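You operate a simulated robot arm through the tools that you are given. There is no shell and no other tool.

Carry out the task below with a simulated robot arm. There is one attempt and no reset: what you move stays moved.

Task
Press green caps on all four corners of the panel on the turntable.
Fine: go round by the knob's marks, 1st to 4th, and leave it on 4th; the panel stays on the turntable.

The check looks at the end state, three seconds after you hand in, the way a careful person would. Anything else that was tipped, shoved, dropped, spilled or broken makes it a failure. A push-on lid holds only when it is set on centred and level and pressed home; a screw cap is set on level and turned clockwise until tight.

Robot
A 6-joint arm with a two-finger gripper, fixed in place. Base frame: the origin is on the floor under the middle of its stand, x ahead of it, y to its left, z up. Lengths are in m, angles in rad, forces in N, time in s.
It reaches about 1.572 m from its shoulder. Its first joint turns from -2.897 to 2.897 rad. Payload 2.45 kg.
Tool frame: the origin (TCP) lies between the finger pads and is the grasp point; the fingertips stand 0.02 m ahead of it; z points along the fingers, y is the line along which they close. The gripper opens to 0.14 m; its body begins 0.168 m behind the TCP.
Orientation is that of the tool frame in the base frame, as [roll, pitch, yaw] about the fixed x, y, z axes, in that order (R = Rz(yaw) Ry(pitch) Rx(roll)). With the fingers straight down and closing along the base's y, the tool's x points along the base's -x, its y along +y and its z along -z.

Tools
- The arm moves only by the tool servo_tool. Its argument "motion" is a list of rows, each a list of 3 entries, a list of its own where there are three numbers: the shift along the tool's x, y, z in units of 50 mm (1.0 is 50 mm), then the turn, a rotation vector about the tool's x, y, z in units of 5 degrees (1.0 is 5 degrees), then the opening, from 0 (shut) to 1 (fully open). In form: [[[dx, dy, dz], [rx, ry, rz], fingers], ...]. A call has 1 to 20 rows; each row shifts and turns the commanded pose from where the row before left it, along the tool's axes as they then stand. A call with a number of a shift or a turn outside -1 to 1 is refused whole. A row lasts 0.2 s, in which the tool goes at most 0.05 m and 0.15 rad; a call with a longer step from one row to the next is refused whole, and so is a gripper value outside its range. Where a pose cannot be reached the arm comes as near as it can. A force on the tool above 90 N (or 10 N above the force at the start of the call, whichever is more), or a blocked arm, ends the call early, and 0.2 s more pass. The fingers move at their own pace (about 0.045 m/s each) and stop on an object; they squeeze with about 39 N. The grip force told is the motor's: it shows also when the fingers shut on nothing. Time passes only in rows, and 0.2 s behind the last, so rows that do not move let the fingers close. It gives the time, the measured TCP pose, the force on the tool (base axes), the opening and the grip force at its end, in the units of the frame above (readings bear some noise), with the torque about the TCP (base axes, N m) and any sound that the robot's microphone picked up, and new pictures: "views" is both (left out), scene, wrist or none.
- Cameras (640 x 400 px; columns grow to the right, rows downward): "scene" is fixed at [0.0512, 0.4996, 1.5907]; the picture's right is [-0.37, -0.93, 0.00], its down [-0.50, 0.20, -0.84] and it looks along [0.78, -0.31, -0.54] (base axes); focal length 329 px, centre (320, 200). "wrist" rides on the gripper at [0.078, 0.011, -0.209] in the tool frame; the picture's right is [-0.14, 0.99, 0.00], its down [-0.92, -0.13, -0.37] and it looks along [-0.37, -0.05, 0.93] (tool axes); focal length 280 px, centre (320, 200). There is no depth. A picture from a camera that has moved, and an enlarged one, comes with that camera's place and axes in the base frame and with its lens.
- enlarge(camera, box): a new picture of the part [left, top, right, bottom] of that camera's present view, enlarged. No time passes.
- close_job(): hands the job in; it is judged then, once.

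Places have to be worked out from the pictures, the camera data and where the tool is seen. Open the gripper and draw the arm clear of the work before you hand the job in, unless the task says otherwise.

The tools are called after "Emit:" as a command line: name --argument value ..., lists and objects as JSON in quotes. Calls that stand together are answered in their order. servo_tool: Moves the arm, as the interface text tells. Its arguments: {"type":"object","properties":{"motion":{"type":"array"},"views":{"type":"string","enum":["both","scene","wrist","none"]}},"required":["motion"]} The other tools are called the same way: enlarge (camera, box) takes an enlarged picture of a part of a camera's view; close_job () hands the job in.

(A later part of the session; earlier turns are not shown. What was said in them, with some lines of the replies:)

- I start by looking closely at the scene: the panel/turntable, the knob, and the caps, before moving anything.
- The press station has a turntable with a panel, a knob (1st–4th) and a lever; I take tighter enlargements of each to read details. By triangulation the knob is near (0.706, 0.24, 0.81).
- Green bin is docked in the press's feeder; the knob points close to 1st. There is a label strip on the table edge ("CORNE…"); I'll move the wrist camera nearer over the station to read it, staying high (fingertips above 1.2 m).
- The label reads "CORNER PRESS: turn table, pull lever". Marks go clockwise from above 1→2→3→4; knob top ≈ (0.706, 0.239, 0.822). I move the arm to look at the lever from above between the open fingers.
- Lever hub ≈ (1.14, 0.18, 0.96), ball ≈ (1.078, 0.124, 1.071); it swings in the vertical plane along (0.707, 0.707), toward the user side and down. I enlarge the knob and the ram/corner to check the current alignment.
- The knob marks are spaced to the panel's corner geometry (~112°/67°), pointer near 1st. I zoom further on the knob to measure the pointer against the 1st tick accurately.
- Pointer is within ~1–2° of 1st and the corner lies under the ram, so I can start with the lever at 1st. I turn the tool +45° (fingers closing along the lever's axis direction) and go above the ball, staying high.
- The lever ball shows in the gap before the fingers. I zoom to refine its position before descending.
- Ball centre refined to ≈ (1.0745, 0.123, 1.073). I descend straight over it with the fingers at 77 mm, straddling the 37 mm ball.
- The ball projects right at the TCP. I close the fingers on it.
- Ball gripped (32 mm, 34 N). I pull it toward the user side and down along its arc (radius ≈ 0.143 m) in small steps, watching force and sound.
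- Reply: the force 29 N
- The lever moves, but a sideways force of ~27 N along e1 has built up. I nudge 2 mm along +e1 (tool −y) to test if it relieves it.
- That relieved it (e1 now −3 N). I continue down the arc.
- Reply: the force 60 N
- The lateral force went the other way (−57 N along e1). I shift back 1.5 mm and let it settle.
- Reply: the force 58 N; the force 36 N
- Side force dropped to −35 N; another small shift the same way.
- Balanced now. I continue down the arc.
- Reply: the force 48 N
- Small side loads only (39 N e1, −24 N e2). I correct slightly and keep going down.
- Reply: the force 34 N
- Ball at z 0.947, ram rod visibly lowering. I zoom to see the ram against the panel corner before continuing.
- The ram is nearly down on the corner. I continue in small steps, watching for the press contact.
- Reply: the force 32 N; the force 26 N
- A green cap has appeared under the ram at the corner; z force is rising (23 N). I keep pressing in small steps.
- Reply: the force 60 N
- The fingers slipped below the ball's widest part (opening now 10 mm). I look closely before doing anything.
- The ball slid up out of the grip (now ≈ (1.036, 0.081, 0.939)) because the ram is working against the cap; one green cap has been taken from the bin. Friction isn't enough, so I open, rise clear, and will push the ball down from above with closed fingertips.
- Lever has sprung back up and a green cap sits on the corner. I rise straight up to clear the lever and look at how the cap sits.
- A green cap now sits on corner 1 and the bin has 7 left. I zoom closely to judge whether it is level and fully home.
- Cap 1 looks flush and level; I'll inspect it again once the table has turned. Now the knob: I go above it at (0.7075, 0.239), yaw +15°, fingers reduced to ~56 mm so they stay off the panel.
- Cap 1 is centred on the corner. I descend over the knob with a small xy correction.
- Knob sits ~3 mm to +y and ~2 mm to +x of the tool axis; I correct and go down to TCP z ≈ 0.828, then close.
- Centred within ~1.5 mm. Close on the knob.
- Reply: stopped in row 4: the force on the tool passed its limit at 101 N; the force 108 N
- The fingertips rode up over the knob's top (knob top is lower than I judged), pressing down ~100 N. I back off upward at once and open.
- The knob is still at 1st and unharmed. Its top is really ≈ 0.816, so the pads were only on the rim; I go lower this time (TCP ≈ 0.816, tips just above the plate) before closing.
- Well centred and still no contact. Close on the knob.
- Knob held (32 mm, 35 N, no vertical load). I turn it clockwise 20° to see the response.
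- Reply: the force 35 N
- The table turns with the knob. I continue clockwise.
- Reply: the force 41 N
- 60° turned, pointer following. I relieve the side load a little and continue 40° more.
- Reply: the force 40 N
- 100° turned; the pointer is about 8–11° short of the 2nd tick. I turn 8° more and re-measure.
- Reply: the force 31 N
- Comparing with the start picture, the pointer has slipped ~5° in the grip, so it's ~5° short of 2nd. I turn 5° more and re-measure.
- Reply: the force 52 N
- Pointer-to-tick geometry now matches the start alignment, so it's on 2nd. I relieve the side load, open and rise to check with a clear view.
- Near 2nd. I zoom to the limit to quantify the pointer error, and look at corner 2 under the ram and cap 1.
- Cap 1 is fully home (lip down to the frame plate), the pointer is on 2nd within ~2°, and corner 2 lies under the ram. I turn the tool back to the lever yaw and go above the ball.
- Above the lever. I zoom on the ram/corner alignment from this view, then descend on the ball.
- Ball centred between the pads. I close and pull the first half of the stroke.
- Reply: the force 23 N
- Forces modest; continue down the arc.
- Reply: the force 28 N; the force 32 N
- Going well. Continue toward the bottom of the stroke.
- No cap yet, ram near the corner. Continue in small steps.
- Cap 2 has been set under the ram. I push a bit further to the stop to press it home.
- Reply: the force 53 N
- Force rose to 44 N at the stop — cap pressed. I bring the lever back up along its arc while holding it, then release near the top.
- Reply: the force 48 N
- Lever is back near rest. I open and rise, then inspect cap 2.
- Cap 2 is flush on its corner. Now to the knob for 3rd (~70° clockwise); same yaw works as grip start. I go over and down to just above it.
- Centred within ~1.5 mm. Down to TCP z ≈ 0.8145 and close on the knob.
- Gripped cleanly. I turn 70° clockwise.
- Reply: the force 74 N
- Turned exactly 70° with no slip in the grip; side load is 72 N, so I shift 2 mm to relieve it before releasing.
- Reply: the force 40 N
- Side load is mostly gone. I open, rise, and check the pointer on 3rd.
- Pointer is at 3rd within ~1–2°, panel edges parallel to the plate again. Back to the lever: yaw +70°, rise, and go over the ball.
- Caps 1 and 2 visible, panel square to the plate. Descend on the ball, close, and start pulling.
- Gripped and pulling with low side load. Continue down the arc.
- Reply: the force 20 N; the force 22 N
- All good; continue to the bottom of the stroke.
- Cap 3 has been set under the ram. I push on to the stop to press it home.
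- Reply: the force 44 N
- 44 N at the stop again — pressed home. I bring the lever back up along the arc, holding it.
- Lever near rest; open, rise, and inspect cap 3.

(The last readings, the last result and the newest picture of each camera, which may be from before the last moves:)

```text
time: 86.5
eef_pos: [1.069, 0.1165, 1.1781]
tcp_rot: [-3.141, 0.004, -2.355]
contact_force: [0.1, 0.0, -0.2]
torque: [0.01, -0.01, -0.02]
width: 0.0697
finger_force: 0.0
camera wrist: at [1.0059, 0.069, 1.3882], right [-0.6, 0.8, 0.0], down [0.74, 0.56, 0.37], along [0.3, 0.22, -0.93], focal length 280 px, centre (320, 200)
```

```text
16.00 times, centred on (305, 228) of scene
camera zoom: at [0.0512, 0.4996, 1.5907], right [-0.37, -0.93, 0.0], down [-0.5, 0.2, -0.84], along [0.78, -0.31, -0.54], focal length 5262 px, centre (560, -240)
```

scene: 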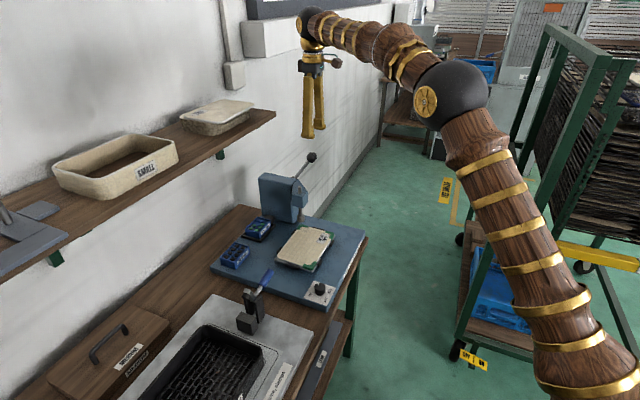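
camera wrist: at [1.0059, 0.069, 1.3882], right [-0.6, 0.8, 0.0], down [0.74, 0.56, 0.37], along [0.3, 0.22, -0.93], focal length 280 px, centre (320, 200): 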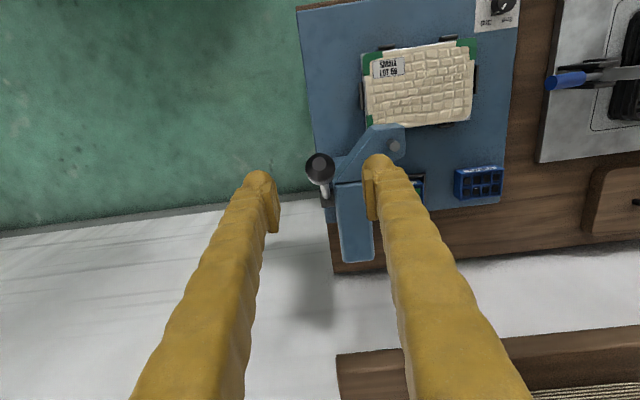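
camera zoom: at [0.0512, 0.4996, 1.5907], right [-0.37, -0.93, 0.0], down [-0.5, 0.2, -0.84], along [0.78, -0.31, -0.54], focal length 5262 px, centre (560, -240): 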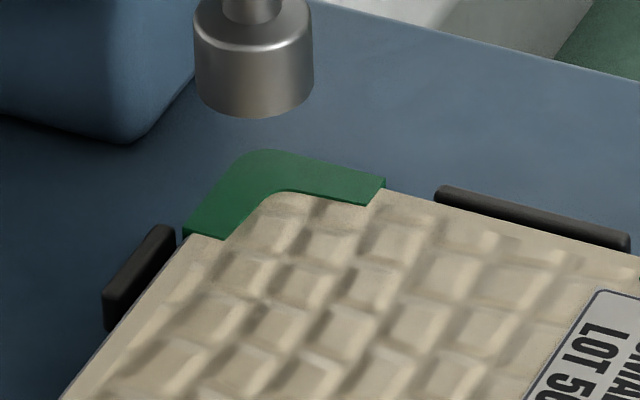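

Three caps on and flush. Now the knob for 4th (~110° clockwise): go over with yaw +15° as for the first turn.

Emit:
servo_tool --motion '[[[0.431, 0.863, 0], [0, 0, 0], 0.4], [[0.431, 0.863, 0], [0, 0, 0], 0.4], [[0.431, 0.863, 0], [0, 0, 0], 0.4], [[0.431, 0.863, 0], [0, 0, 0], 0.4], [[0.431, 0.863, 0], [0, 0, 0], 0.4], [[0.431, 0.863, 0], [0, 0, 0], 0.4], [[0.431, 0.863, 0], [0, 0, 0], 0.4], [[0.431, 0.863, 0], [0, 0, 0], 0.4], [[0, 0, 0.5], [0, 0, -1], 0.4], [[0, 0, 0.9], [0, 0, -1], 0.4], [[0, 0, 0.9], [0, 0, -1], 0.4], [[0, 0, 0.9], [0, 0, 0], 0.4], [[0, 0, 0.9], [0, 0, 0], 0.4], [[0, 0, 0.9], [0, 0, 0], 0.4], [[0, 0, 0.9], [0, 0, 0], 0.4], [[0, 0, 0], [0, 0, 0], 0.4]]' --views "wrist"

Emit:
enlarge --camera "wrist" --box '[265, 120, 375, 230]'

```text
time: 89.9
eef_pos: [0.7055, 0.2394, 0.8819]
tcp_rot: [-3.14, 0.003, -2.091]
contact_force: [0.5, 0.1, -0.9]
torque: [-0.02, 0.01, -0.02]
width: 0.0561
finger_force: 0.0
camera wrist: at [0.6569, 0.1772, 1.091], right [-0.79, 0.61, 0.0], down [0.57, 0.73, 0.37], along [0.23, 0.29, -0.93], focal length 280 px, centre (320, 200)
```

wrist: 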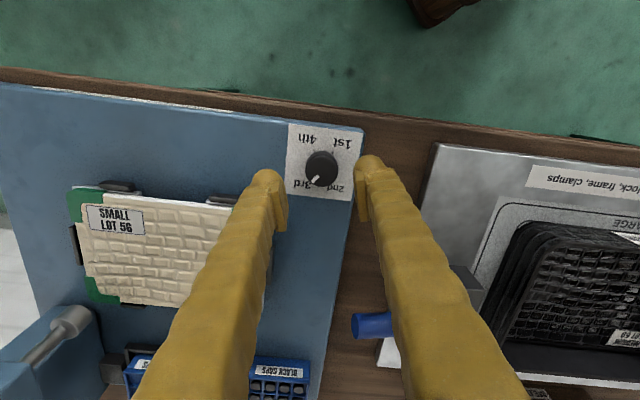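

```text
3.64 times, centred on (320, 175) of wrist
camera zoom: at [0.6569, 0.1772, 1.091], right [-0.79, 0.61, 0.0], down [0.57, 0.73, 0.37], along [0.23, 0.29, -0.93], focal length 1020 px, centre (320, 291)
```

zoom: 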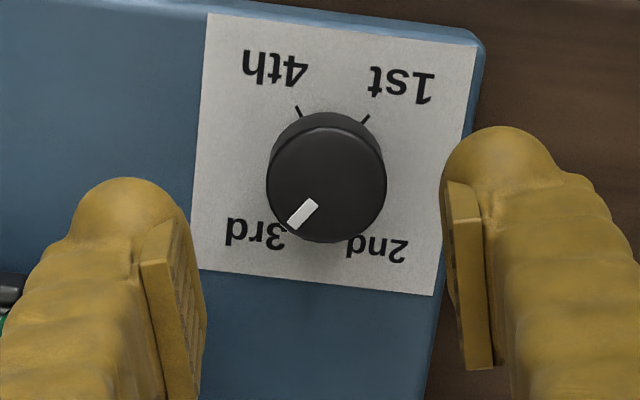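

Knob is 2 mm to +y; correct, descend to z ≈ 0.8145 and close.

Emit:
servo_tool --motion '[[[0.02, 0.036, 0.5], [0, 0, 0], 0.4], [[0, 0, 0.5], [0, 0, 0], 0.4], [[0, 0, 0.34], [0, 0, 0], 0.4], [[0, 0, 0], [0, 0, 0], 0.4], [[0, 0, 0], [0, 0, 0], 0.2], [[0, 0, 0], [0, 0, 0], 0.15], [[0, 0, 0], [0, 0, 0], 0.1]]' --views "wrist"

Emit:
enlarge --camera "wrist" --box '[280, 150, 360, 230]'

```text
time: 91.5
eef_pos: [0.7018, 0.2392, 0.8146]
tcp_rot: [-3.139, 0.003, -2.092]
contact_force: [4.3, -3.1, -2.9]
torque: [-0.02, -0.11, -0.03]
width: 0.0327
finger_force: 35.0
camera wrist: at [0.6541, 0.1763, 1.0239], right [-0.79, 0.61, 0.0], down [0.57, 0.73, 0.37], along [0.23, 0.29, -0.93], focal length 280 px, centre (320, 200)
```

wrist: 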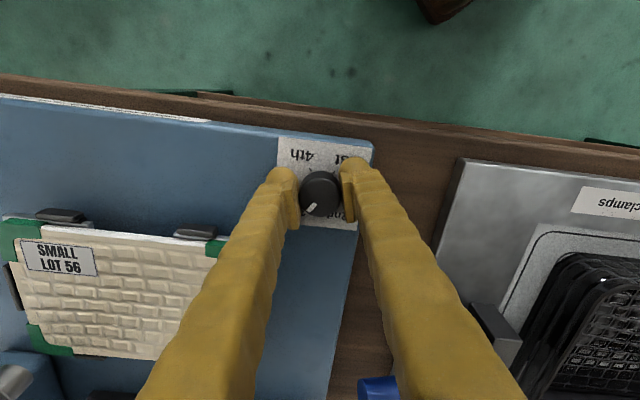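

```text
5.00 times, centred on (320, 190) of wrist
camera zoom: at [0.6541, 0.1763, 1.0239], right [-0.79, 0.61, 0.0], down [0.57, 0.73, 0.37], along [0.23, 0.29, -0.93], focal length 1402 px, centre (320, 250)
```

zoom: 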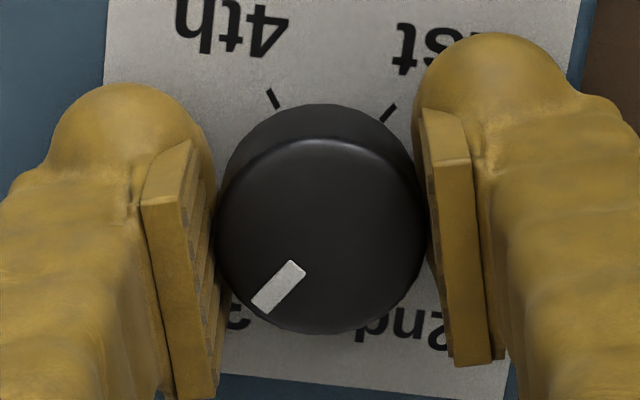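

Gripped cleanly. Turn 60° clockwise first.

Emit:
servo_tool --motion '[[[0, 0, 0], [0, 0, 1], 0], [[0, 0, 0], [0, 0, 1], 0], [[0, 0, 0], [0, 0, 1], 0], [[0, 0, 0], [0, 0, 1], 0], [[0, 0, 0], [0, 0, 1], 0], [[0, 0, 0], [0, 0, 1], 0], [[0, 0, 0], [0, 0, 1], 0], [[0, 0, 0], [0, 0, 1], 0], [[0, 0, 0], [0, 0, 1], 0], [[0, 0, 0], [0, 0, 1], 0], [[0, 0, 0], [0, 0, 1], 0], [[0, 0, 0], [0, 0, 1], 0], [[0, 0, 0], [0, 0, 0], 0]]' --views "wrist"

Emit:
enlarge --camera "wrist" --box '[280, 150, 360, 230]'

```text
time: 94.3
eef_pos: [0.7015, 0.2388, 0.8145]
tcp_rot: [3.138, 0.002, -3.141]
contact_force: [9.4, 17.0, -17.4]
torque: [0.11, -0.09, -0.02]
width: 0.0324
finger_force: 45.2
camera wrist: at [0.6239, 0.25, 1.0241], right [0.14, 0.99, 0.0], down [0.92, -0.13, 0.37], along [0.37, -0.05, -0.93], focal length 280 px, centre (320, 200)
```

wrist: 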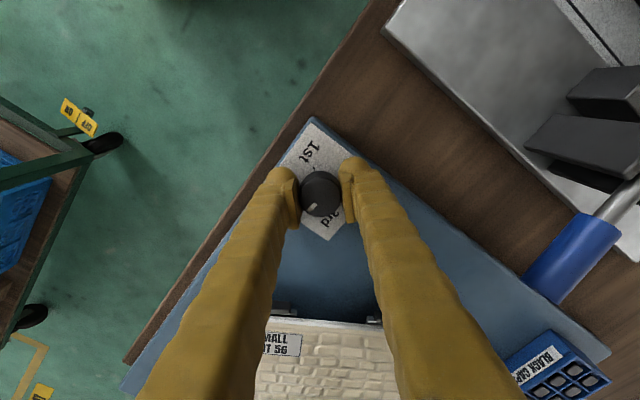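

```text
5.00 times, centred on (320, 190) of wrist
camera zoom: at [0.6239, 0.25, 1.0241], right [0.14, 0.99, 0.0], down [0.92, -0.13, 0.37], along [0.37, -0.05, -0.93], focal length 1402 px, centre (320, 250)
```

zoom: 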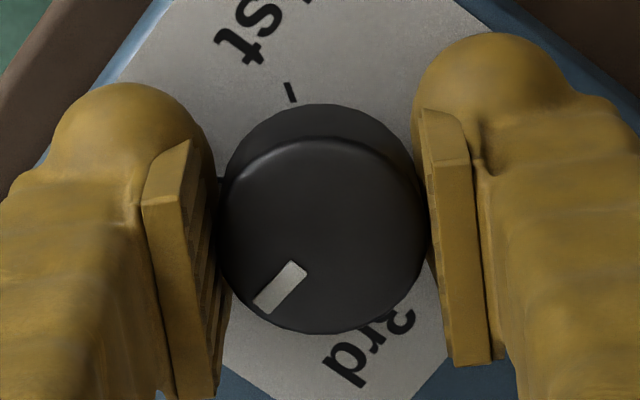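

No slip. Continue 45° more, then measure.

Emit:
servo_tool --motion '[[[0, 0.01, 0], [0, 0, 1], 0], [[0, 0, 0], [0, 0, 1], 0], [[0, 0, 0], [0, 0, 1], 0], [[0, 0, 0], [0, 0, 1], 0], [[0, 0, 0], [0, 0, 1], 0], [[0, 0, 0], [0, 0, 1], 0], [[0, 0, 0], [0, 0, 1], 0], [[0, 0, 0], [0, 0, 1], 0], [[0, 0, 0], [0, 0, 1], 0], [[0, 0, 0], [0, 0, 0], 0]]' --views "both"

Emit:
enlarge --camera "wrist" --box '[280, 150, 360, 230]'

```text
time: 96.5
eef_pos: [0.7025, 0.2379, 0.8149]
tcp_rot: [3.139, 0.001, 2.358]
contact_force: [-0.6, 26.9, -12.2]
torque: [0.3, 0.11, -0.02]
width: 0.0322
finger_force: 45.2
camera wrist: at [0.6547, 0.3027, 1.0244], right [0.8, 0.6, 0.0], down [0.56, -0.74, 0.37], along [0.22, -0.29, -0.93], focal length 280 px, centre (320, 200)
```

scene: 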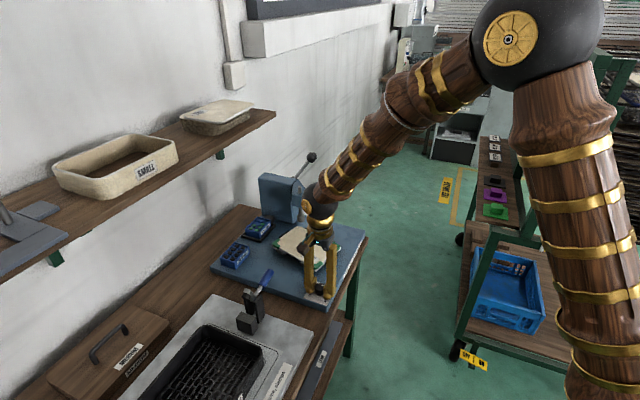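
wrist: 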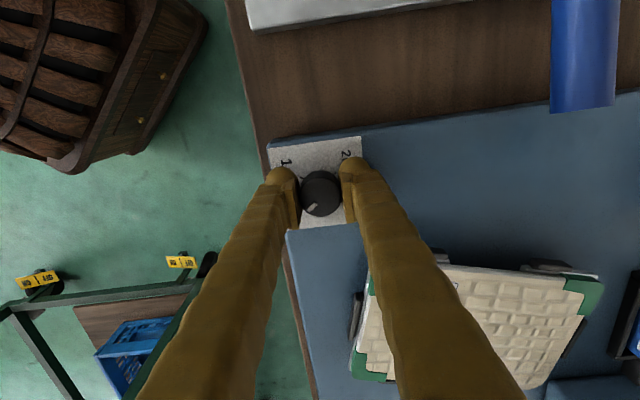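

```text
5.00 times, centred on (320, 190) of wrist
camera zoom: at [0.6547, 0.3027, 1.0244], right [0.8, 0.6, 0.0], down [0.56, -0.74, 0.37], along [0.22, -0.29, -0.93], focal length 1402 px, centre (320, 250)
```

zoom: 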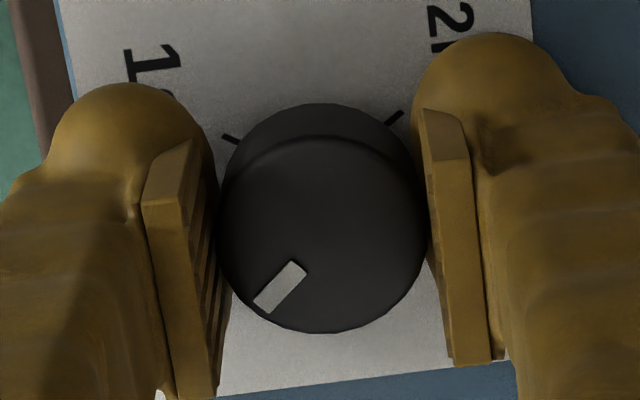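

Pointer is ~5° short of 4th by the tick geometry; I turn 5° more and re-measure.

Emit:
servo_tool --motion '[[[0, 0.015, 0], [0, 0, 0.5], 0], [[0, 0, 0], [0, 0, 0.5], 0], [[0, 0, 0], [0, 0, 0], 0], [[0, 0, 0], [0, 0, 0], 0]]' --views "wrist"

Emit:
enlarge --camera "wrist" --box '[280, 150, 360, 230]'

```text
time: 97.5
eef_pos: [0.7036, 0.2394, 0.8151]
tcp_rot: [3.138, 0.0, 2.271]
contact_force: [-6.9, 11.4, -2.3]
torque: [0.12, 0.08, -0.02]
width: 0.0323
finger_force: 45.1
camera wrist: at [0.6605, 0.3066, 1.0245], right [0.85, 0.53, 0.0], down [0.49, -0.79, 0.37], along [0.2, -0.31, -0.93], focal length 280 px, centre (320, 200)
```

wrist: 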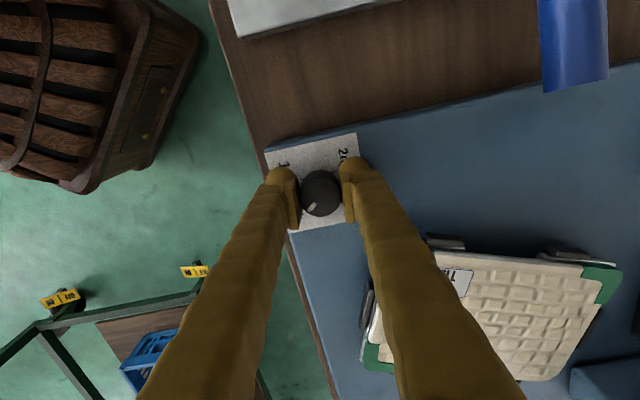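

```text
5.00 times, centred on (320, 190) of wrist
camera zoom: at [0.6605, 0.3066, 1.0245], right [0.85, 0.53, 0.0], down [0.49, -0.79, 0.37], along [0.2, -0.31, -0.93], focal length 1402 px, centre (320, 250)
```

zoom: 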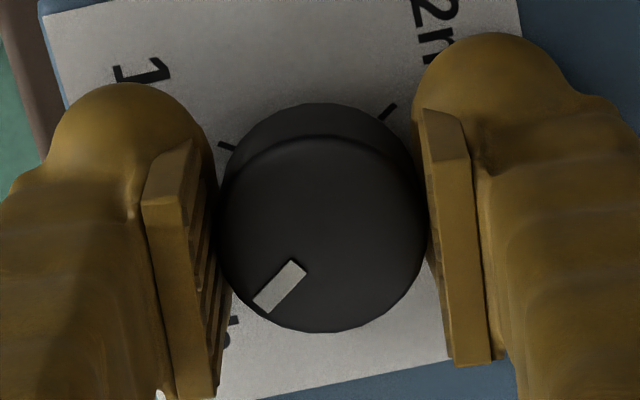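

Pointer now matches the 4th mark geometry (42.8° vs 42.1°), forces small. I open, rise, and verify.

Emit:
servo_tool --motion '[[[0, 0, 0], [0, 0, 0], 0.4], [[0, 0, 0], [0, 0, 0], 0.4], [[0, 0, 0], [0, 0, 0], 0.4], [[0, 0, -0.6], [0, 0, 0], 0.4], [[0, 0, -1], [0, 0, 0], 0.4], [[0, 0, -1], [0, 0, 0], 0.4], [[0, 0, -1], [0, 0, 0], 0.4], [[0, 0, -1], [0, 0, 0], 0.4], [[0, 0, -1], [0, 0, 0], 0.4], [[0, 0, 0], [0, 0, 0], 0.4]]' --views "both"

Emit:
enlarge --camera "wrist" --box '[308, 126, 332, 150]'

Emit:
enlarge --camera "scene" --box '[308, 278, 333, 303]'

Emit:
enlarge --camera "scene" --box '[255, 190, 345, 300]'

```text
time: 99.7
eef_pos: [0.7012, 0.2384, 1.099]
tcp_rot: [3.138, 0.0, 2.271]
contact_force: [-0.7, -0.6, -0.1]
torque: [0.0, 0.01, 0.0]
width: 0.0558
finger_force: 0.0
camera wrist: at [0.6598, 0.3053, 1.3081], right [0.85, 0.53, 0.0], down [0.49, -0.79, 0.37], along [0.2, -0.31, -0.93], focal length 280 px, centre (320, 200)
```

scene: 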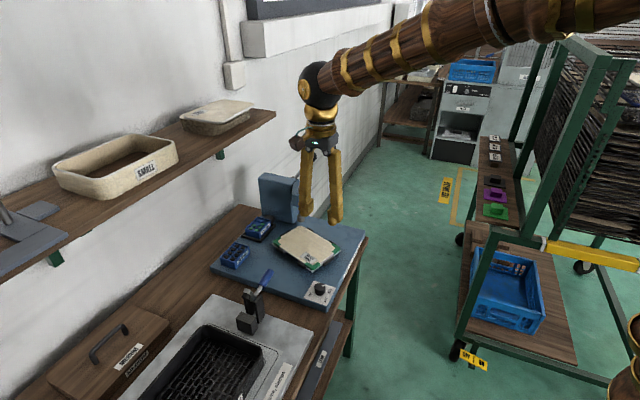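
wrist: 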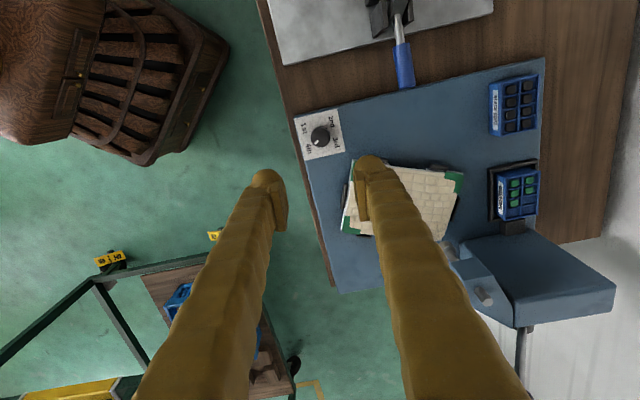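

```text
16.00 times, centred on (320, 138) of wrist
camera zoom: at [0.6598, 0.3053, 1.3081], right [0.85, 0.53, 0.0], down [0.49, -0.79, 0.37], along [0.2, -0.31, -0.93], focal length 4486 px, centre (320, 1192)
```

zoom: 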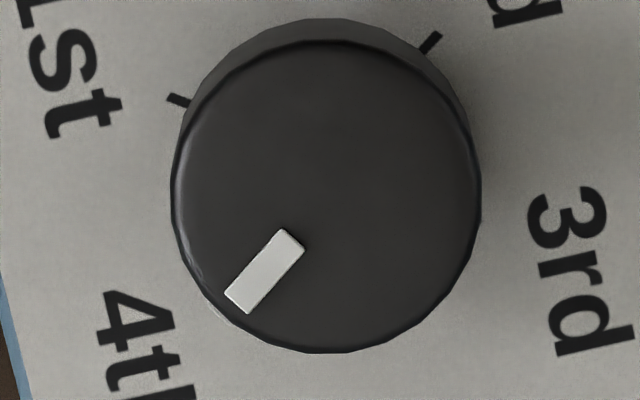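

```text
16.00 times, centred on (320, 290) of scene
camera zoom: at [0.0512, 0.4996, 1.5907], right [-0.37, -0.93, 0.0], down [-0.5, 0.2, -0.84], along [0.78, -0.31, -0.54], focal length 5262 px, centre (312, -1248)
```

zoom: 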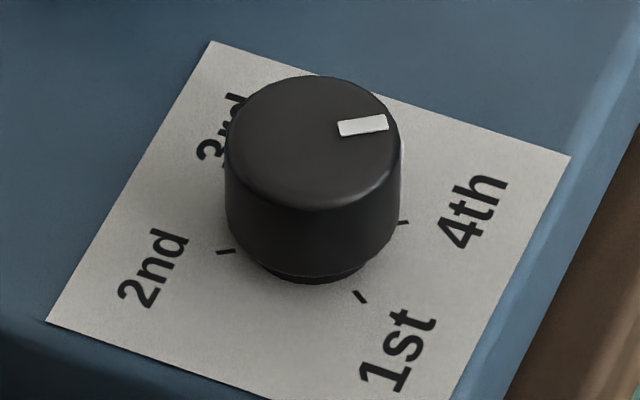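

```text
3.64 times, centred on (300, 245) of scene
camera zoom: at [0.0512, 0.4996, 1.5907], right [-0.37, -0.93, 0.0], down [-0.5, 0.2, -0.84], along [0.78, -0.31, -0.54], focal length 1196 px, centre (393, 36)
```

zoom: 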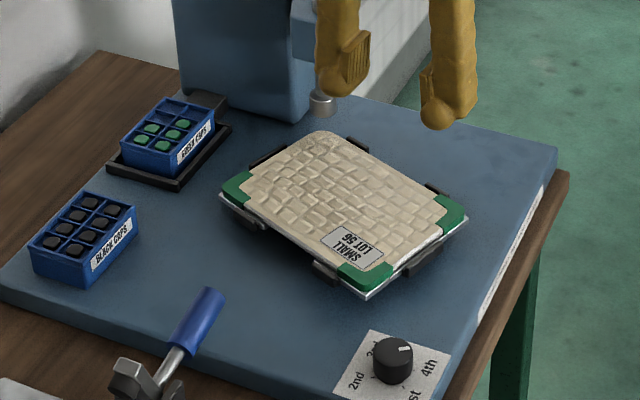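

Pointer is on 4th within ~1–2°, corner 4 under the ram. Back to the lever for the last pull.

Emit:
servo_tool --motion '[[[0, 0, -0.2], [0, 0, -1], 0.5], [[0, 0, -0.2], [0, 0, -1], 0.5], [[0, 0, -0.2], [0, 0, -1], 0.5], [[0, 0, -0.2], [0, 0, -1], 0.5], [[0, 0, -0.2], [0, 0, -1], 0.55], [[0, 0, -0.2], [0, 0, -1], 0.55], [[0, 0, -0.2], [0, 0, -1], 0.55], [[0, 0, -0.2], [0, 0, -1], 0.55], [[0, 0, -0.2], [0, 0, -1], 0.55], [[0, 0, -0.1], [0, 0, -1], 0.55], [[0, 0, 0], [0, 0, -1], 0.55], [[0, 0, 0], [0, 0, -1], 0.55], [[0, 0, 0], [0, 0, -1], 0.55], [[0, 0, 0], [0, 0, -1], 0.55], [[0, 0, 0], [0, 0, -1], 0.55], [[0, 0, 0], [0, 0, -1], 0.55], [[0, 0, 0], [0, 0, -1], 0.55], [[0, 0, 0], [0, 0, -1], 0.55], [[0, 0, 0], [0, 0, -1], 0.55]]' --views "none"

Emit:
servo_tool --motion '[[[-0.4036, -0.7726, 0], [0, 0, 0], 0.55], [[-0.4036, -0.7726, 0], [0, 0, 0], 0.55], [[-0.4036, -0.7726, 0], [0, 0, 0], 0.55], [[-0.4036, -0.7726, 0], [0, 0, 0], 0.55], [[-0.4036, -0.7726, 0], [0, 0, 0], 0.55], [[-0.4036, -0.7726, 0], [0, 0, 0], 0.55], [[-0.4036, -0.7726, 0], [0, 0, 0], 0.55], [[-0.4036, -0.7726, 0], [0, 0, 0], 0.55], [[-0.4036, -0.7726, 0], [0, 0, 0], 0.55], [[0, 0, 0], [0, 0, 0], 0.55]]' --views "both"

```text
time: 103.7
eef_pos: [0.7013, 0.2387, 1.1887]
tcp_rot: [-3.14, 0.003, -2.352]
contact_force: [-0.2, -0.6, 0.1]
torque: [-0.01, 0.02, 0.0]
width: 0.0768
finger_force: 0.0
```

```text
time: 105.9
eef_pos: [1.0764, 0.1229, 1.189]
tcp_rot: [-3.141, 0.004, -2.354]
contact_force: [0.0, 0.5, 0.7]
torque: [0.01, -0.01, -0.02]
width: 0.0771
finger_force: 0.1
camera wrist: at [1.0135, 0.0742, 1.3992], right [-0.6, 0.8, 0.0], down [0.74, 0.56, 0.37], along [0.3, 0.22, -0.93], focal length 280 px, centre (320, 200)
```

scene: 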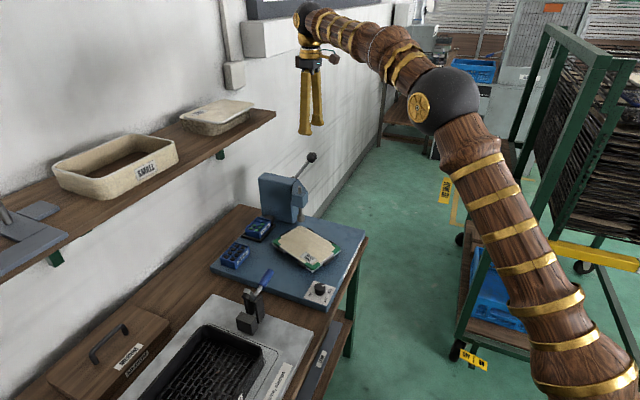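
wrist: 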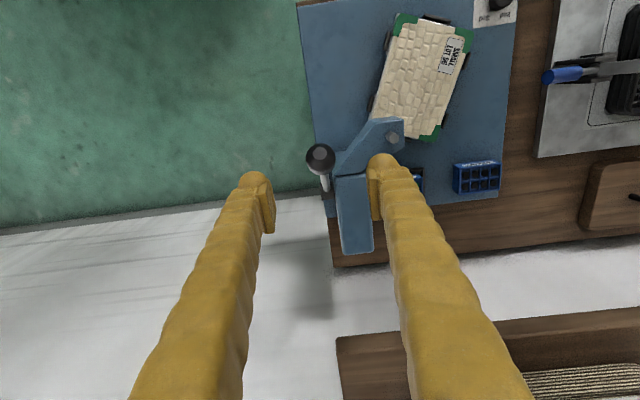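

Above the ball; descend to it.

Emit:
servo_tool --motion '[[[0.02, 0.01, 0.8], [0, 0, 0], 0.55], [[0.015, 0, 0.8], [0, 0, 0], 0.55], [[0, 0, 0.74], [0, 0, 0], 0.55], [[0, 0, 0], [0, 0, 0], 0.55], [[0, 0, 0], [0, 0, 0], 0.55]]' --views "wrist"

```text
time: 107.1
eef_pos: [1.0727, 0.123, 1.0713]
tcp_rot: [3.141, 0.003, -2.354]
contact_force: [0.0, 0.7, 0.4]
torque: [0.01, -0.03, -0.02]
width: 0.0772
finger_force: 0.1
camera wrist: at [1.0107, 0.0742, 1.2823], right [-0.6, 0.8, 0.0], down [0.74, 0.56, 0.37], along [0.3, 0.22, -0.93], focal length 280 px, centre (320, 200)
```

wrist: 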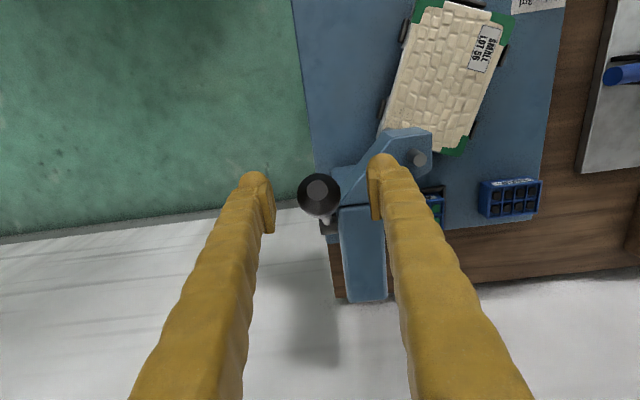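

Ball centred. Close and pull the first part.

Emit:
servo_tool --motion '[[[0, -0.015, 0], [0, 0, 0], 0], [[0, 0, 0], [0, 0, 0], 0], [[0, 0, 0], [0, 0, 0], 0], [[0, 0, 0], [0, 0, 0], 0], [[0.15, 0, 0.132], [0, 0, 0], 0], [[0.15, 0, 0.132], [0, 0, 0], 0], [[0.13, 0, 0.152], [0, 0, 0], 0], [[0.13, 0, 0.152], [0, 0, 0], 0]]' --views "none"

Emit:
servo_tool --motion '[[[0.108, 0, 0.168], [0, 0, 0], 0], [[0.108, 0, 0.168], [0, 0, 0], 0], [[0.083, 0, 0.182], [0, 0, 0], 0], [[0.083, 0, 0.182], [0, 0, 0], 0], [[0, 0, 0], [0, 0, 0], 0]]' --views "none"

```text
time: 108.9
eef_pos: [1.0545, 0.1023, 1.0448]
tcp_rot: [-3.14, 0.005, -2.354]
contact_force: [2.5, 6.0, 8.0]
torque: [0.92, -0.92, -0.06]
width: 0.0316
finger_force: 45.1
```

```text
time: 110.1
eef_pos: [1.0406, 0.0877, 1.0098]
tcp_rot: [-3.141, 0.002, -2.355]
contact_force: [-11.2, -5.7, 14.7]
torque: [0.61, -0.67, 0.0]
width: 0.0319
finger_force: 45.4
```

Forces as in the previous pulls. Continue down.

Emit:
servo_tool --motion '[[[0.057, 0, 0.191], [0, 0, 0], 0], [[0.057, 0, 0.191], [0, 0, 0], 0], [[0.03, 0, 0.197], [0, 0, 0], 0], [[0.03, 0, 0.197], [0, 0, 0], 0], [[0.03, 0, 0.1], [0, 0, 0], 0], [[0.01, 0, 0.19], [0, 0, 0], 0], [[0, 0, 0.19], [0, 0, 0], 0], [[0, 0, 0], [0, 0, 0], 0]]' --views "wrist"

Emit:
servo_tool --motion '[[[-0.02, 0, 0.13], [0, 0, 0], 0], [[0.01, 0, 0.13], [0, 0, 0], 0], [[0, 0, 0.13], [0, 0, 0], 0], [[0, 0, 0], [0, 0, 0], 0]]' --views "wrist"

Emit:
enlarge --camera "wrist" --box '[380, 150, 500, 230]'

```text
time: 111.9
eef_pos: [1.0338, 0.0813, 0.9464]
tcp_rot: [-3.141, 0.002, -2.354]
contact_force: [-17.8, 6.2, 9.8]
torque: [0.56, -0.9, -0.13]
width: 0.032
finger_force: 45.0
camera wrist: at [0.9716, 0.0335, 1.1576], right [-0.6, 0.8, 0.0], down [0.74, 0.56, 0.37], along [0.3, 0.22, -0.93], focal length 280 px, centre (320, 200)
```

wrist: 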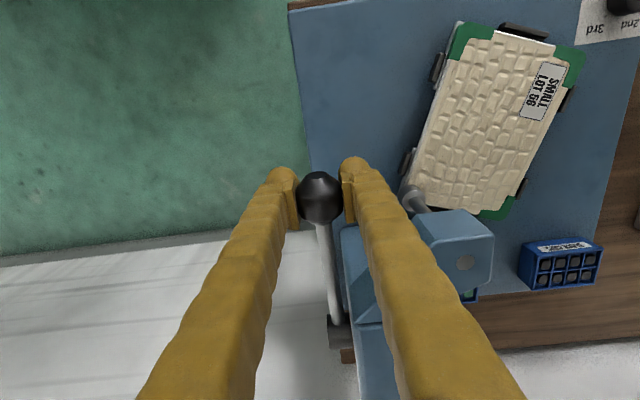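

```text
time: 112.9
eef_pos: [1.0343, 0.0814, 0.9265]
tcp_rot: [-3.142, 0.004, -2.355]
contact_force: [-17.6, 24.6, 11.7]
torque: [0.19, -0.71, -0.29]
width: 0.0322
finger_force: 44.6
camera wrist: at [0.9723, 0.0342, 1.1378], right [-0.6, 0.8, 0.0], down [0.74, 0.56, 0.37], along [0.3, 0.22, -0.93], focal length 280 px, centre (320, 200)
```

wrist: 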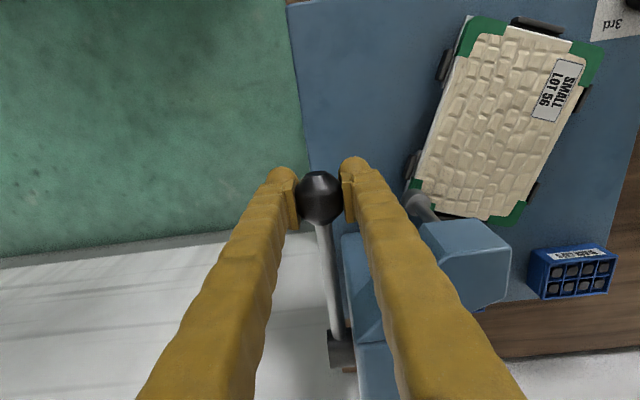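

```text
5.00 times, centred on (440, 190) of wrist
camera zoom: at [0.9723, 0.0342, 1.1378], right [-0.6, 0.8, 0.0], down [0.74, 0.56, 0.37], along [0.3, 0.22, -0.93], focal length 1402 px, centre (-280, 250)
```

zoom: 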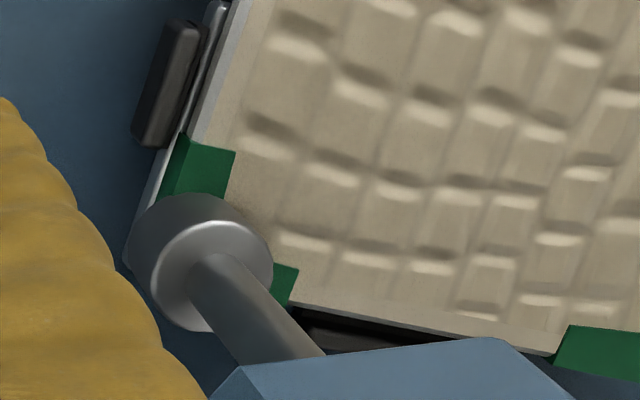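

Cap 4 is set. I push on to the stop to press it home.

Emit:
servo_tool --motion '[[[-0.01, 0, 0.1], [0, 0, 0], 0], [[-0.01, 0.01, 0.1], [0, 0, 0], 0], [[0, 0, 0.05], [0, 0, 0], 0], [[0, 0, 0], [0, 0, 0], 0]]' --views "wrist"

```text
time: 113.9
eef_pos: [1.0341, 0.0827, 0.9176]
tcp_rot: [-3.14, 0.005, -2.357]
contact_force: [-22.5, 31.8, 44.2]
torque: [-0.73, 0.07, -0.37]
width: 0.0324
finger_force: 45.1
camera wrist: at [0.9725, 0.0348, 1.1266], right [-0.6, 0.8, 0.0], down [0.74, 0.56, 0.37], along [0.3, 0.22, -0.93], focal length 280 px, centre (320, 200)
```

wrist: 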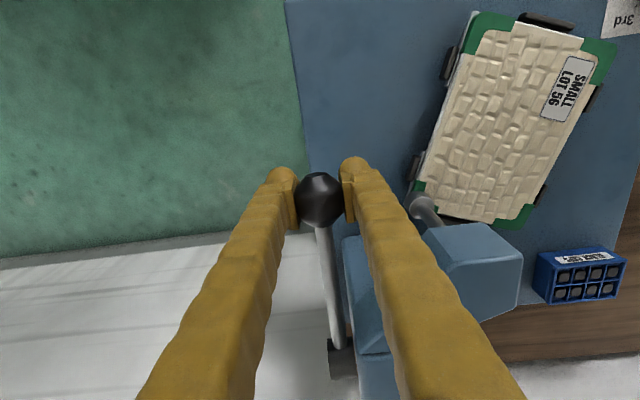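

44 N at the stop, same as before. Bring the lever back up along the arc.

Emit:
servo_tool --motion '[[[0.01, 0, -0.12], [0, 0, 0], 0], [[0.01, 0, -0.13], [0, 0, 0], 0], [[0, 0, -0.13], [0, 0, 0], 0], [[-0.01, 0, -0.13], [0, 0, 0], 0], [[0.02, 0, -0.13], [0, 0, 0], 0], [[0, 0, -0.19], [0, 0, 0], 0], [[-0.01, 0, -0.19], [0, 0, 0], 0], [[-0.03, 0, -0.1], [0, 0, 0], 0], [[-0.03, 0, -0.197], [0, 0, 0], 0], [[-0.03, 0, -0.197], [0, 0, 0], 0], [[-0.057, 0, -0.191], [0, 0, 0], 0], [[-0.057, 0, -0.191], [0, 0, 0], 0], [[-0.083, 0, -0.182], [0, 0, 0], 0], [[-0.083, 0, -0.182], [0, 0, 0], 0], [[-0.108, 0, -0.168], [0, 0, 0], 0], [[-0.108, 0, -0.168], [0, 0, 0], 0], [[-0.13, 0, -0.152], [0, 0, 0], 0], [[-0.13, 0, -0.152], [0, 0, 0], 0], [[-0.15, 0, -0.132], [0, 0, 0], 0], [[0, 0, 0], [0, 0, 0], 0]]' --views "wrist"

Emit:
servo_tool --motion '[[[0, 0, 0], [0, 0, 0], 0.5], [[0, 0, 0], [0, 0, 0], 0.5], [[0, 0, 0], [0, 0, 0], 0.5], [[0, 0, -0.6], [0, 0, 0], 0.5], [[0, 0, -0.8], [0, 0, 0], 0.5], [[0, 0, -0.8], [0, 0, 0], 0.5], [[0, 0, -0.8], [0, 0, 0], 0.5]]' --views "both"

Emit:
enlarge --camera "scene" --box '[265, 200, 350, 275]'

Emit:
enlarge --camera "scene" --box '[290, 215, 320, 240]'

Emit:
enlarge --camera "scene" --box '[308, 278, 333, 303]'

```text
time: 118.1
eef_pos: [1.0691, 0.1165, 1.0652]
tcp_rot: [-3.14, 0.004, -2.357]
contact_force: [-29.7, 30.5, -12.4]
torque: [-0.97, 0.64, 0.08]
width: 0.0316
finger_force: 44.4
camera wrist: at [1.0066, 0.0687, 1.2756], right [-0.6, 0.8, 0.0], down [0.74, 0.56, 0.37], along [0.3, 0.22, -0.93], focal length 280 px, centre (320, 200)
```

wrist: 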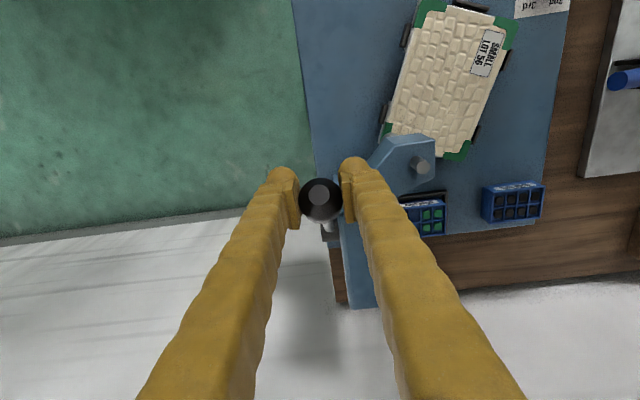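

```text
time: 119.7
eef_pos: [1.0711, 0.1146, 1.2166]
tcp_rot: [3.14, 0.005, -2.356]
contact_force: [0.5, -1.1, -0.2]
torque: [-0.01, -0.01, 0.02]
width: 0.07
finger_force: 0.2
camera wrist: at [1.0081, 0.0677, 1.4262], right [-0.6, 0.8, 0.0], down [0.74, 0.56, 0.37], along [0.3, 0.22, -0.93], focal length 280 px, centre (320, 200)
```

scene: 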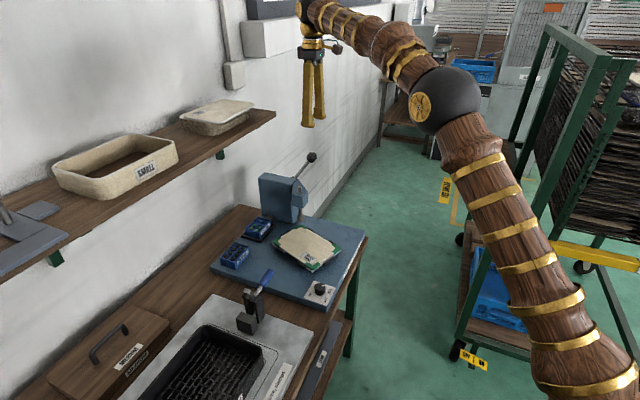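
wrist: 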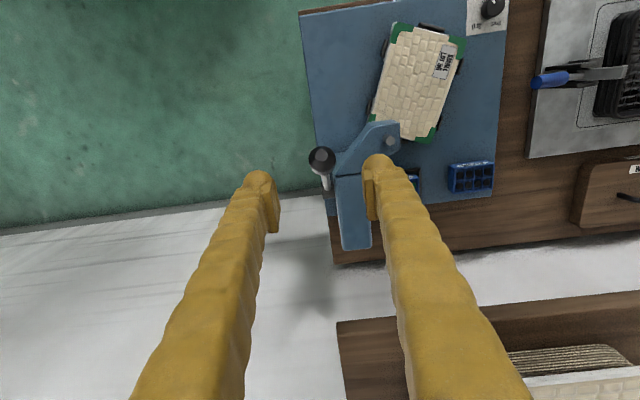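

```text
5.33 times, centred on (308, 238) of scene
camera zoom: at [0.0512, 0.4996, 1.5907], right [-0.37, -0.93, 0.0], down [-0.5, 0.2, -0.84], along [0.78, -0.31, -0.54], focal length 1754 px, centre (387, 0)
```

zoom: 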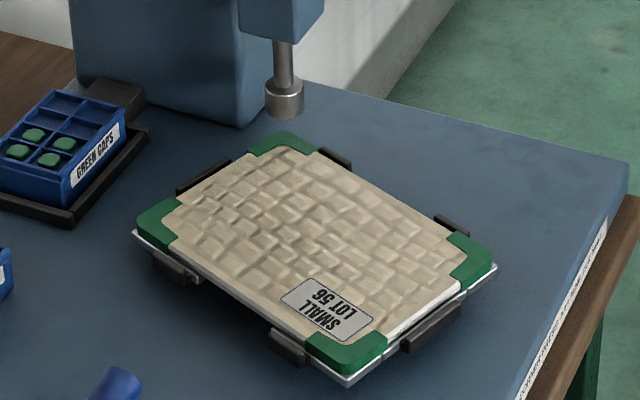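

```text
16.00 times, centred on (305, 228) of scene
camera zoom: at [0.0512, 0.4996, 1.5907], right [-0.37, -0.93, 0.0], down [-0.5, 0.2, -0.84], along [0.78, -0.31, -0.54], focal length 5262 px, centre (560, -240)
```

zoom: 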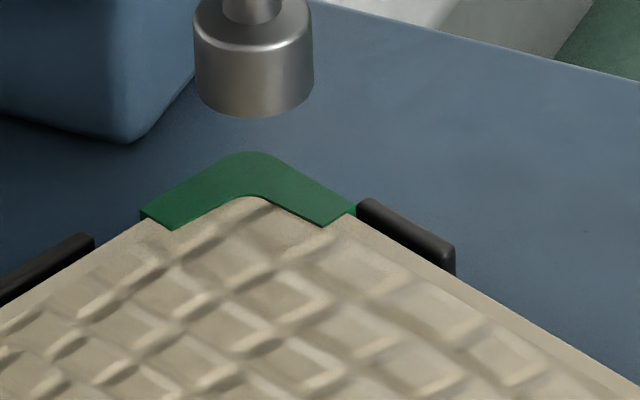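

```text
16.00 times, centred on (320, 290) of scene
camera zoom: at [0.0512, 0.4996, 1.5907], right [-0.37, -0.93, 0.0], down [-0.5, 0.2, -0.84], along [0.78, -0.31, -0.54], focal length 5262 px, centre (312, -1248)
```

zoom: 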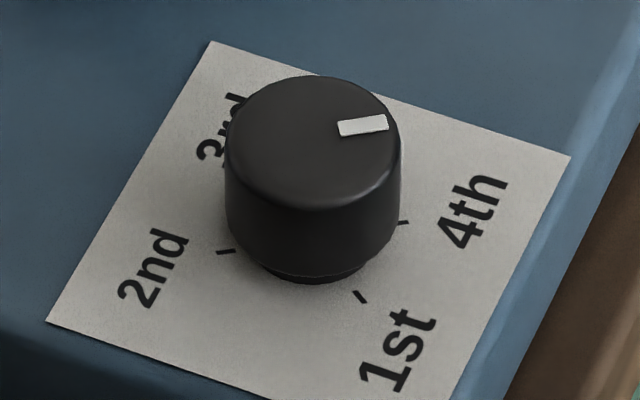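

Four green caps on, knob on 4th, lever at rest. I inspect each cap's seating closely before drawing clear.

Emit:
enlarge --camera "scene" --box '[310, 255, 334, 275]'

Emit:
enlarge --camera "scene" --box '[265, 235, 289, 255]'

Emit:
enlarge --camera "scene" --box '[322, 238, 346, 258]'

Emit:
enlarge --camera "wrist" --box '[360, 10, 480, 150]'

```text
16.00 times, centred on (322, 265) of scene
camera zoom: at [0.0512, 0.4996, 1.5907], right [-0.37, -0.93, 0.0], down [-0.5, 0.2, -0.84], along [0.78, -0.31, -0.54], focal length 5262 px, centre (288, -840)
```

zoom: 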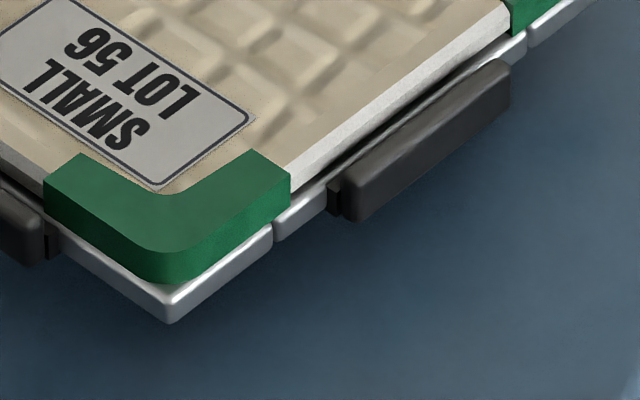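

```text
16.00 times, centred on (277, 245) of scene
camera zoom: at [0.0512, 0.4996, 1.5907], right [-0.37, -0.93, 0.0], down [-0.5, 0.2, -0.84], along [0.78, -0.31, -0.54], focal length 5262 px, centre (1008, -520)
```

zoom: 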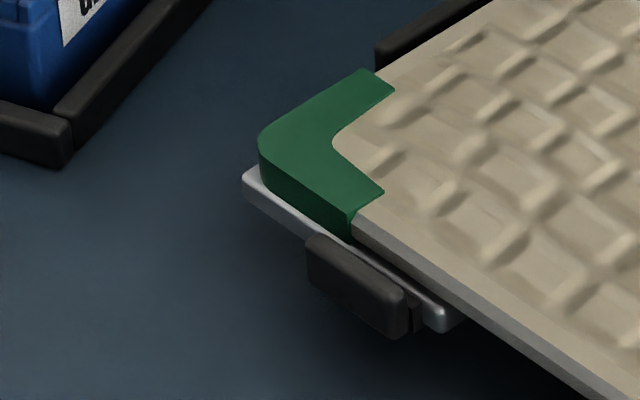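

```text
16.00 times, centred on (334, 248) of scene
camera zoom: at [0.0512, 0.4996, 1.5907], right [-0.37, -0.93, 0.0], down [-0.5, 0.2, -0.84], along [0.78, -0.31, -0.54], focal length 5262 px, centre (96, -568)
```

zoom: 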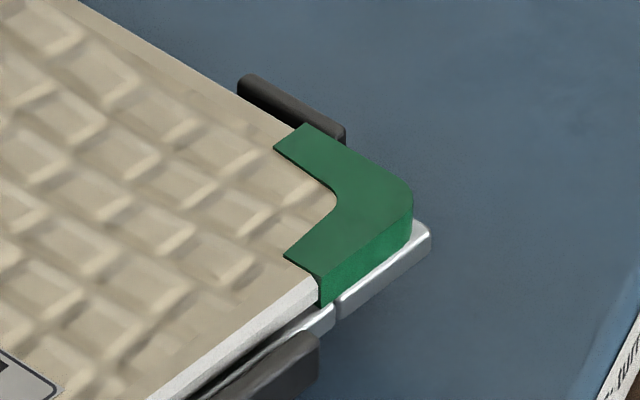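

```text
2.86 times, centred on (420, 80) of wrist
camera zoom: at [1.0081, 0.0677, 1.4262], right [-0.6, 0.8, 0.0], down [0.74, 0.56, 0.37], along [0.3, 0.22, -0.93], focal length 801 px, centre (34, 543)
```

zoom: 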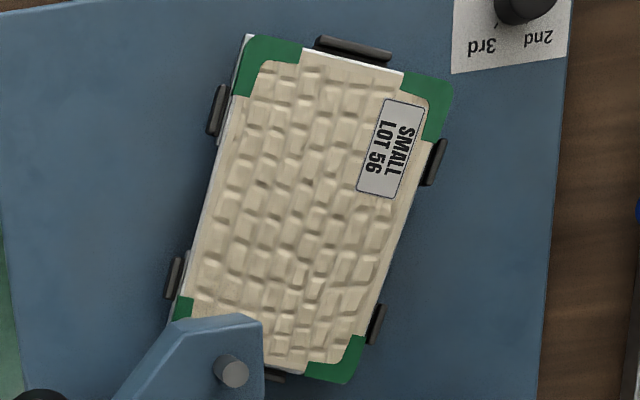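

All four caps are level and home, panel on the turntable, knob on 4th, lever at rest. I open the gripper and draw the arm back clear toward the start pose.

Emit:
servo_tool --motion '[[[0, 0, -0.6], [0, 0, 0], 0.6], [[0.823, 0.308, -0.08], [0, 0, 0], 0.7], [[0.823, 0.308, -0.08], [0, 0, 0], 0.8], [[0.823, 0.308, -0.08], [0, 0, 0], 0.9], [[0.823, 0.308, -0.08], [0, 0, 0], 1], [[0.823, 0.308, -0.08], [0, 0, 0], 1], [[0.823, 0.308, -0.08], [0, 0, 0], 1], [[0.823, 0.308, -0.08], [0, 0, 0], 1], [[0.823, 0.308, -0.08], [0, 0, 0], 1], [[0.823, 0.308, -0.08], [0, 0, 0], 1], [[0.823, 0.308, -0.08], [0, 0, 0], 1], [[0.823, 0.308, -0.08], [0, 0, 0], 1], [[0, 0, 0], [0, 0, 0], 1]]' --views "both"

Emit:
enlarge --camera "scene" --box '[200, 140, 380, 310]'

```text
time: 122.5
eef_pos: [0.63, -0.0857, 1.2899]
tcp_rot: [3.141, 0.003, -2.358]
contact_force: [-1.1, 0.2, 0.4]
torque: [-0.02, 0.01, 0.0]
width: 0.1401
finger_force: 0.0
camera wrist: at [0.5673, -0.1329, 1.4991], right [-0.6, 0.8, 0.0], down [0.74, 0.56, 0.37], along [0.3, 0.22, -0.93], focal length 280 px, centre (320, 200)
```

scene: 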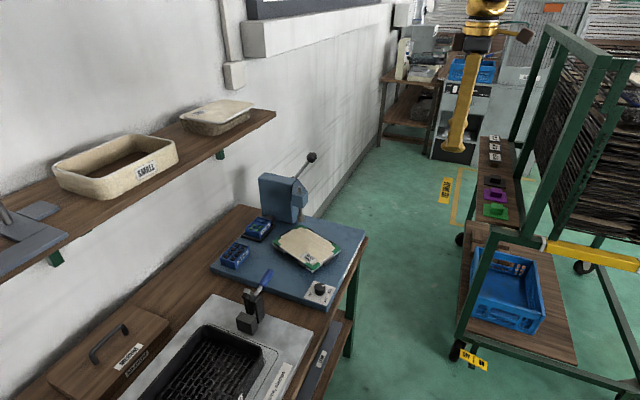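
wrist: 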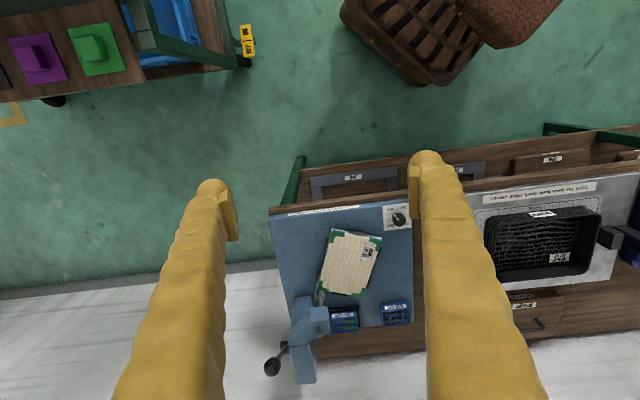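

```text
2.35 times, centred on (290, 225) of scene
camera zoom: at [0.0512, 0.4996, 1.5907], right [-0.37, -0.93, 0.0], down [-0.5, 0.2, -0.84], along [0.78, -0.31, -0.54], focal length 774 px, centre (391, 141)
```

zoom: 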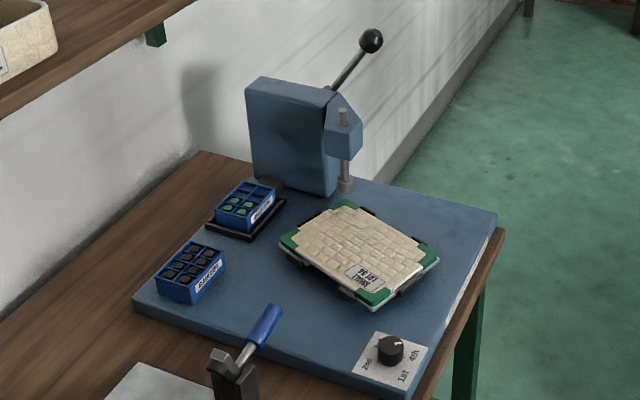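

The arm is clear with the gripper open. All four corners carry green caps, the knob is on 4th, the lever is at rest, and nothing else has moved, so I hand in.

Emit:
close_job

```text
The job is handed in.
```

All four corners of the panel now have green caps. In close-up views each one looks level and pressed home.

- **Order:** I went round by the knob's marks, 1st to 4th, turning the knob to each mark in turn and pulling the lever once there.
- **End state:** The knob is on 4th, within about 2° of the mark. The panel is still on the turntable, the lever is back at rest, and the arm is clear with the gripper open. Four caps are left in the green bin.
- **Slips:** On the first pull my grip slid off the lever ball at the bottom of the stroke. The cap was still pressed on and the lever sprang back by itself. On my first try at the knob the fingers rode up over it and pressed down with about 100 N. The knob did not turn and I saw no damage.

I saw nothing else tipped, shoved or dropped. The job is handed in, but I have no result from the check yet.
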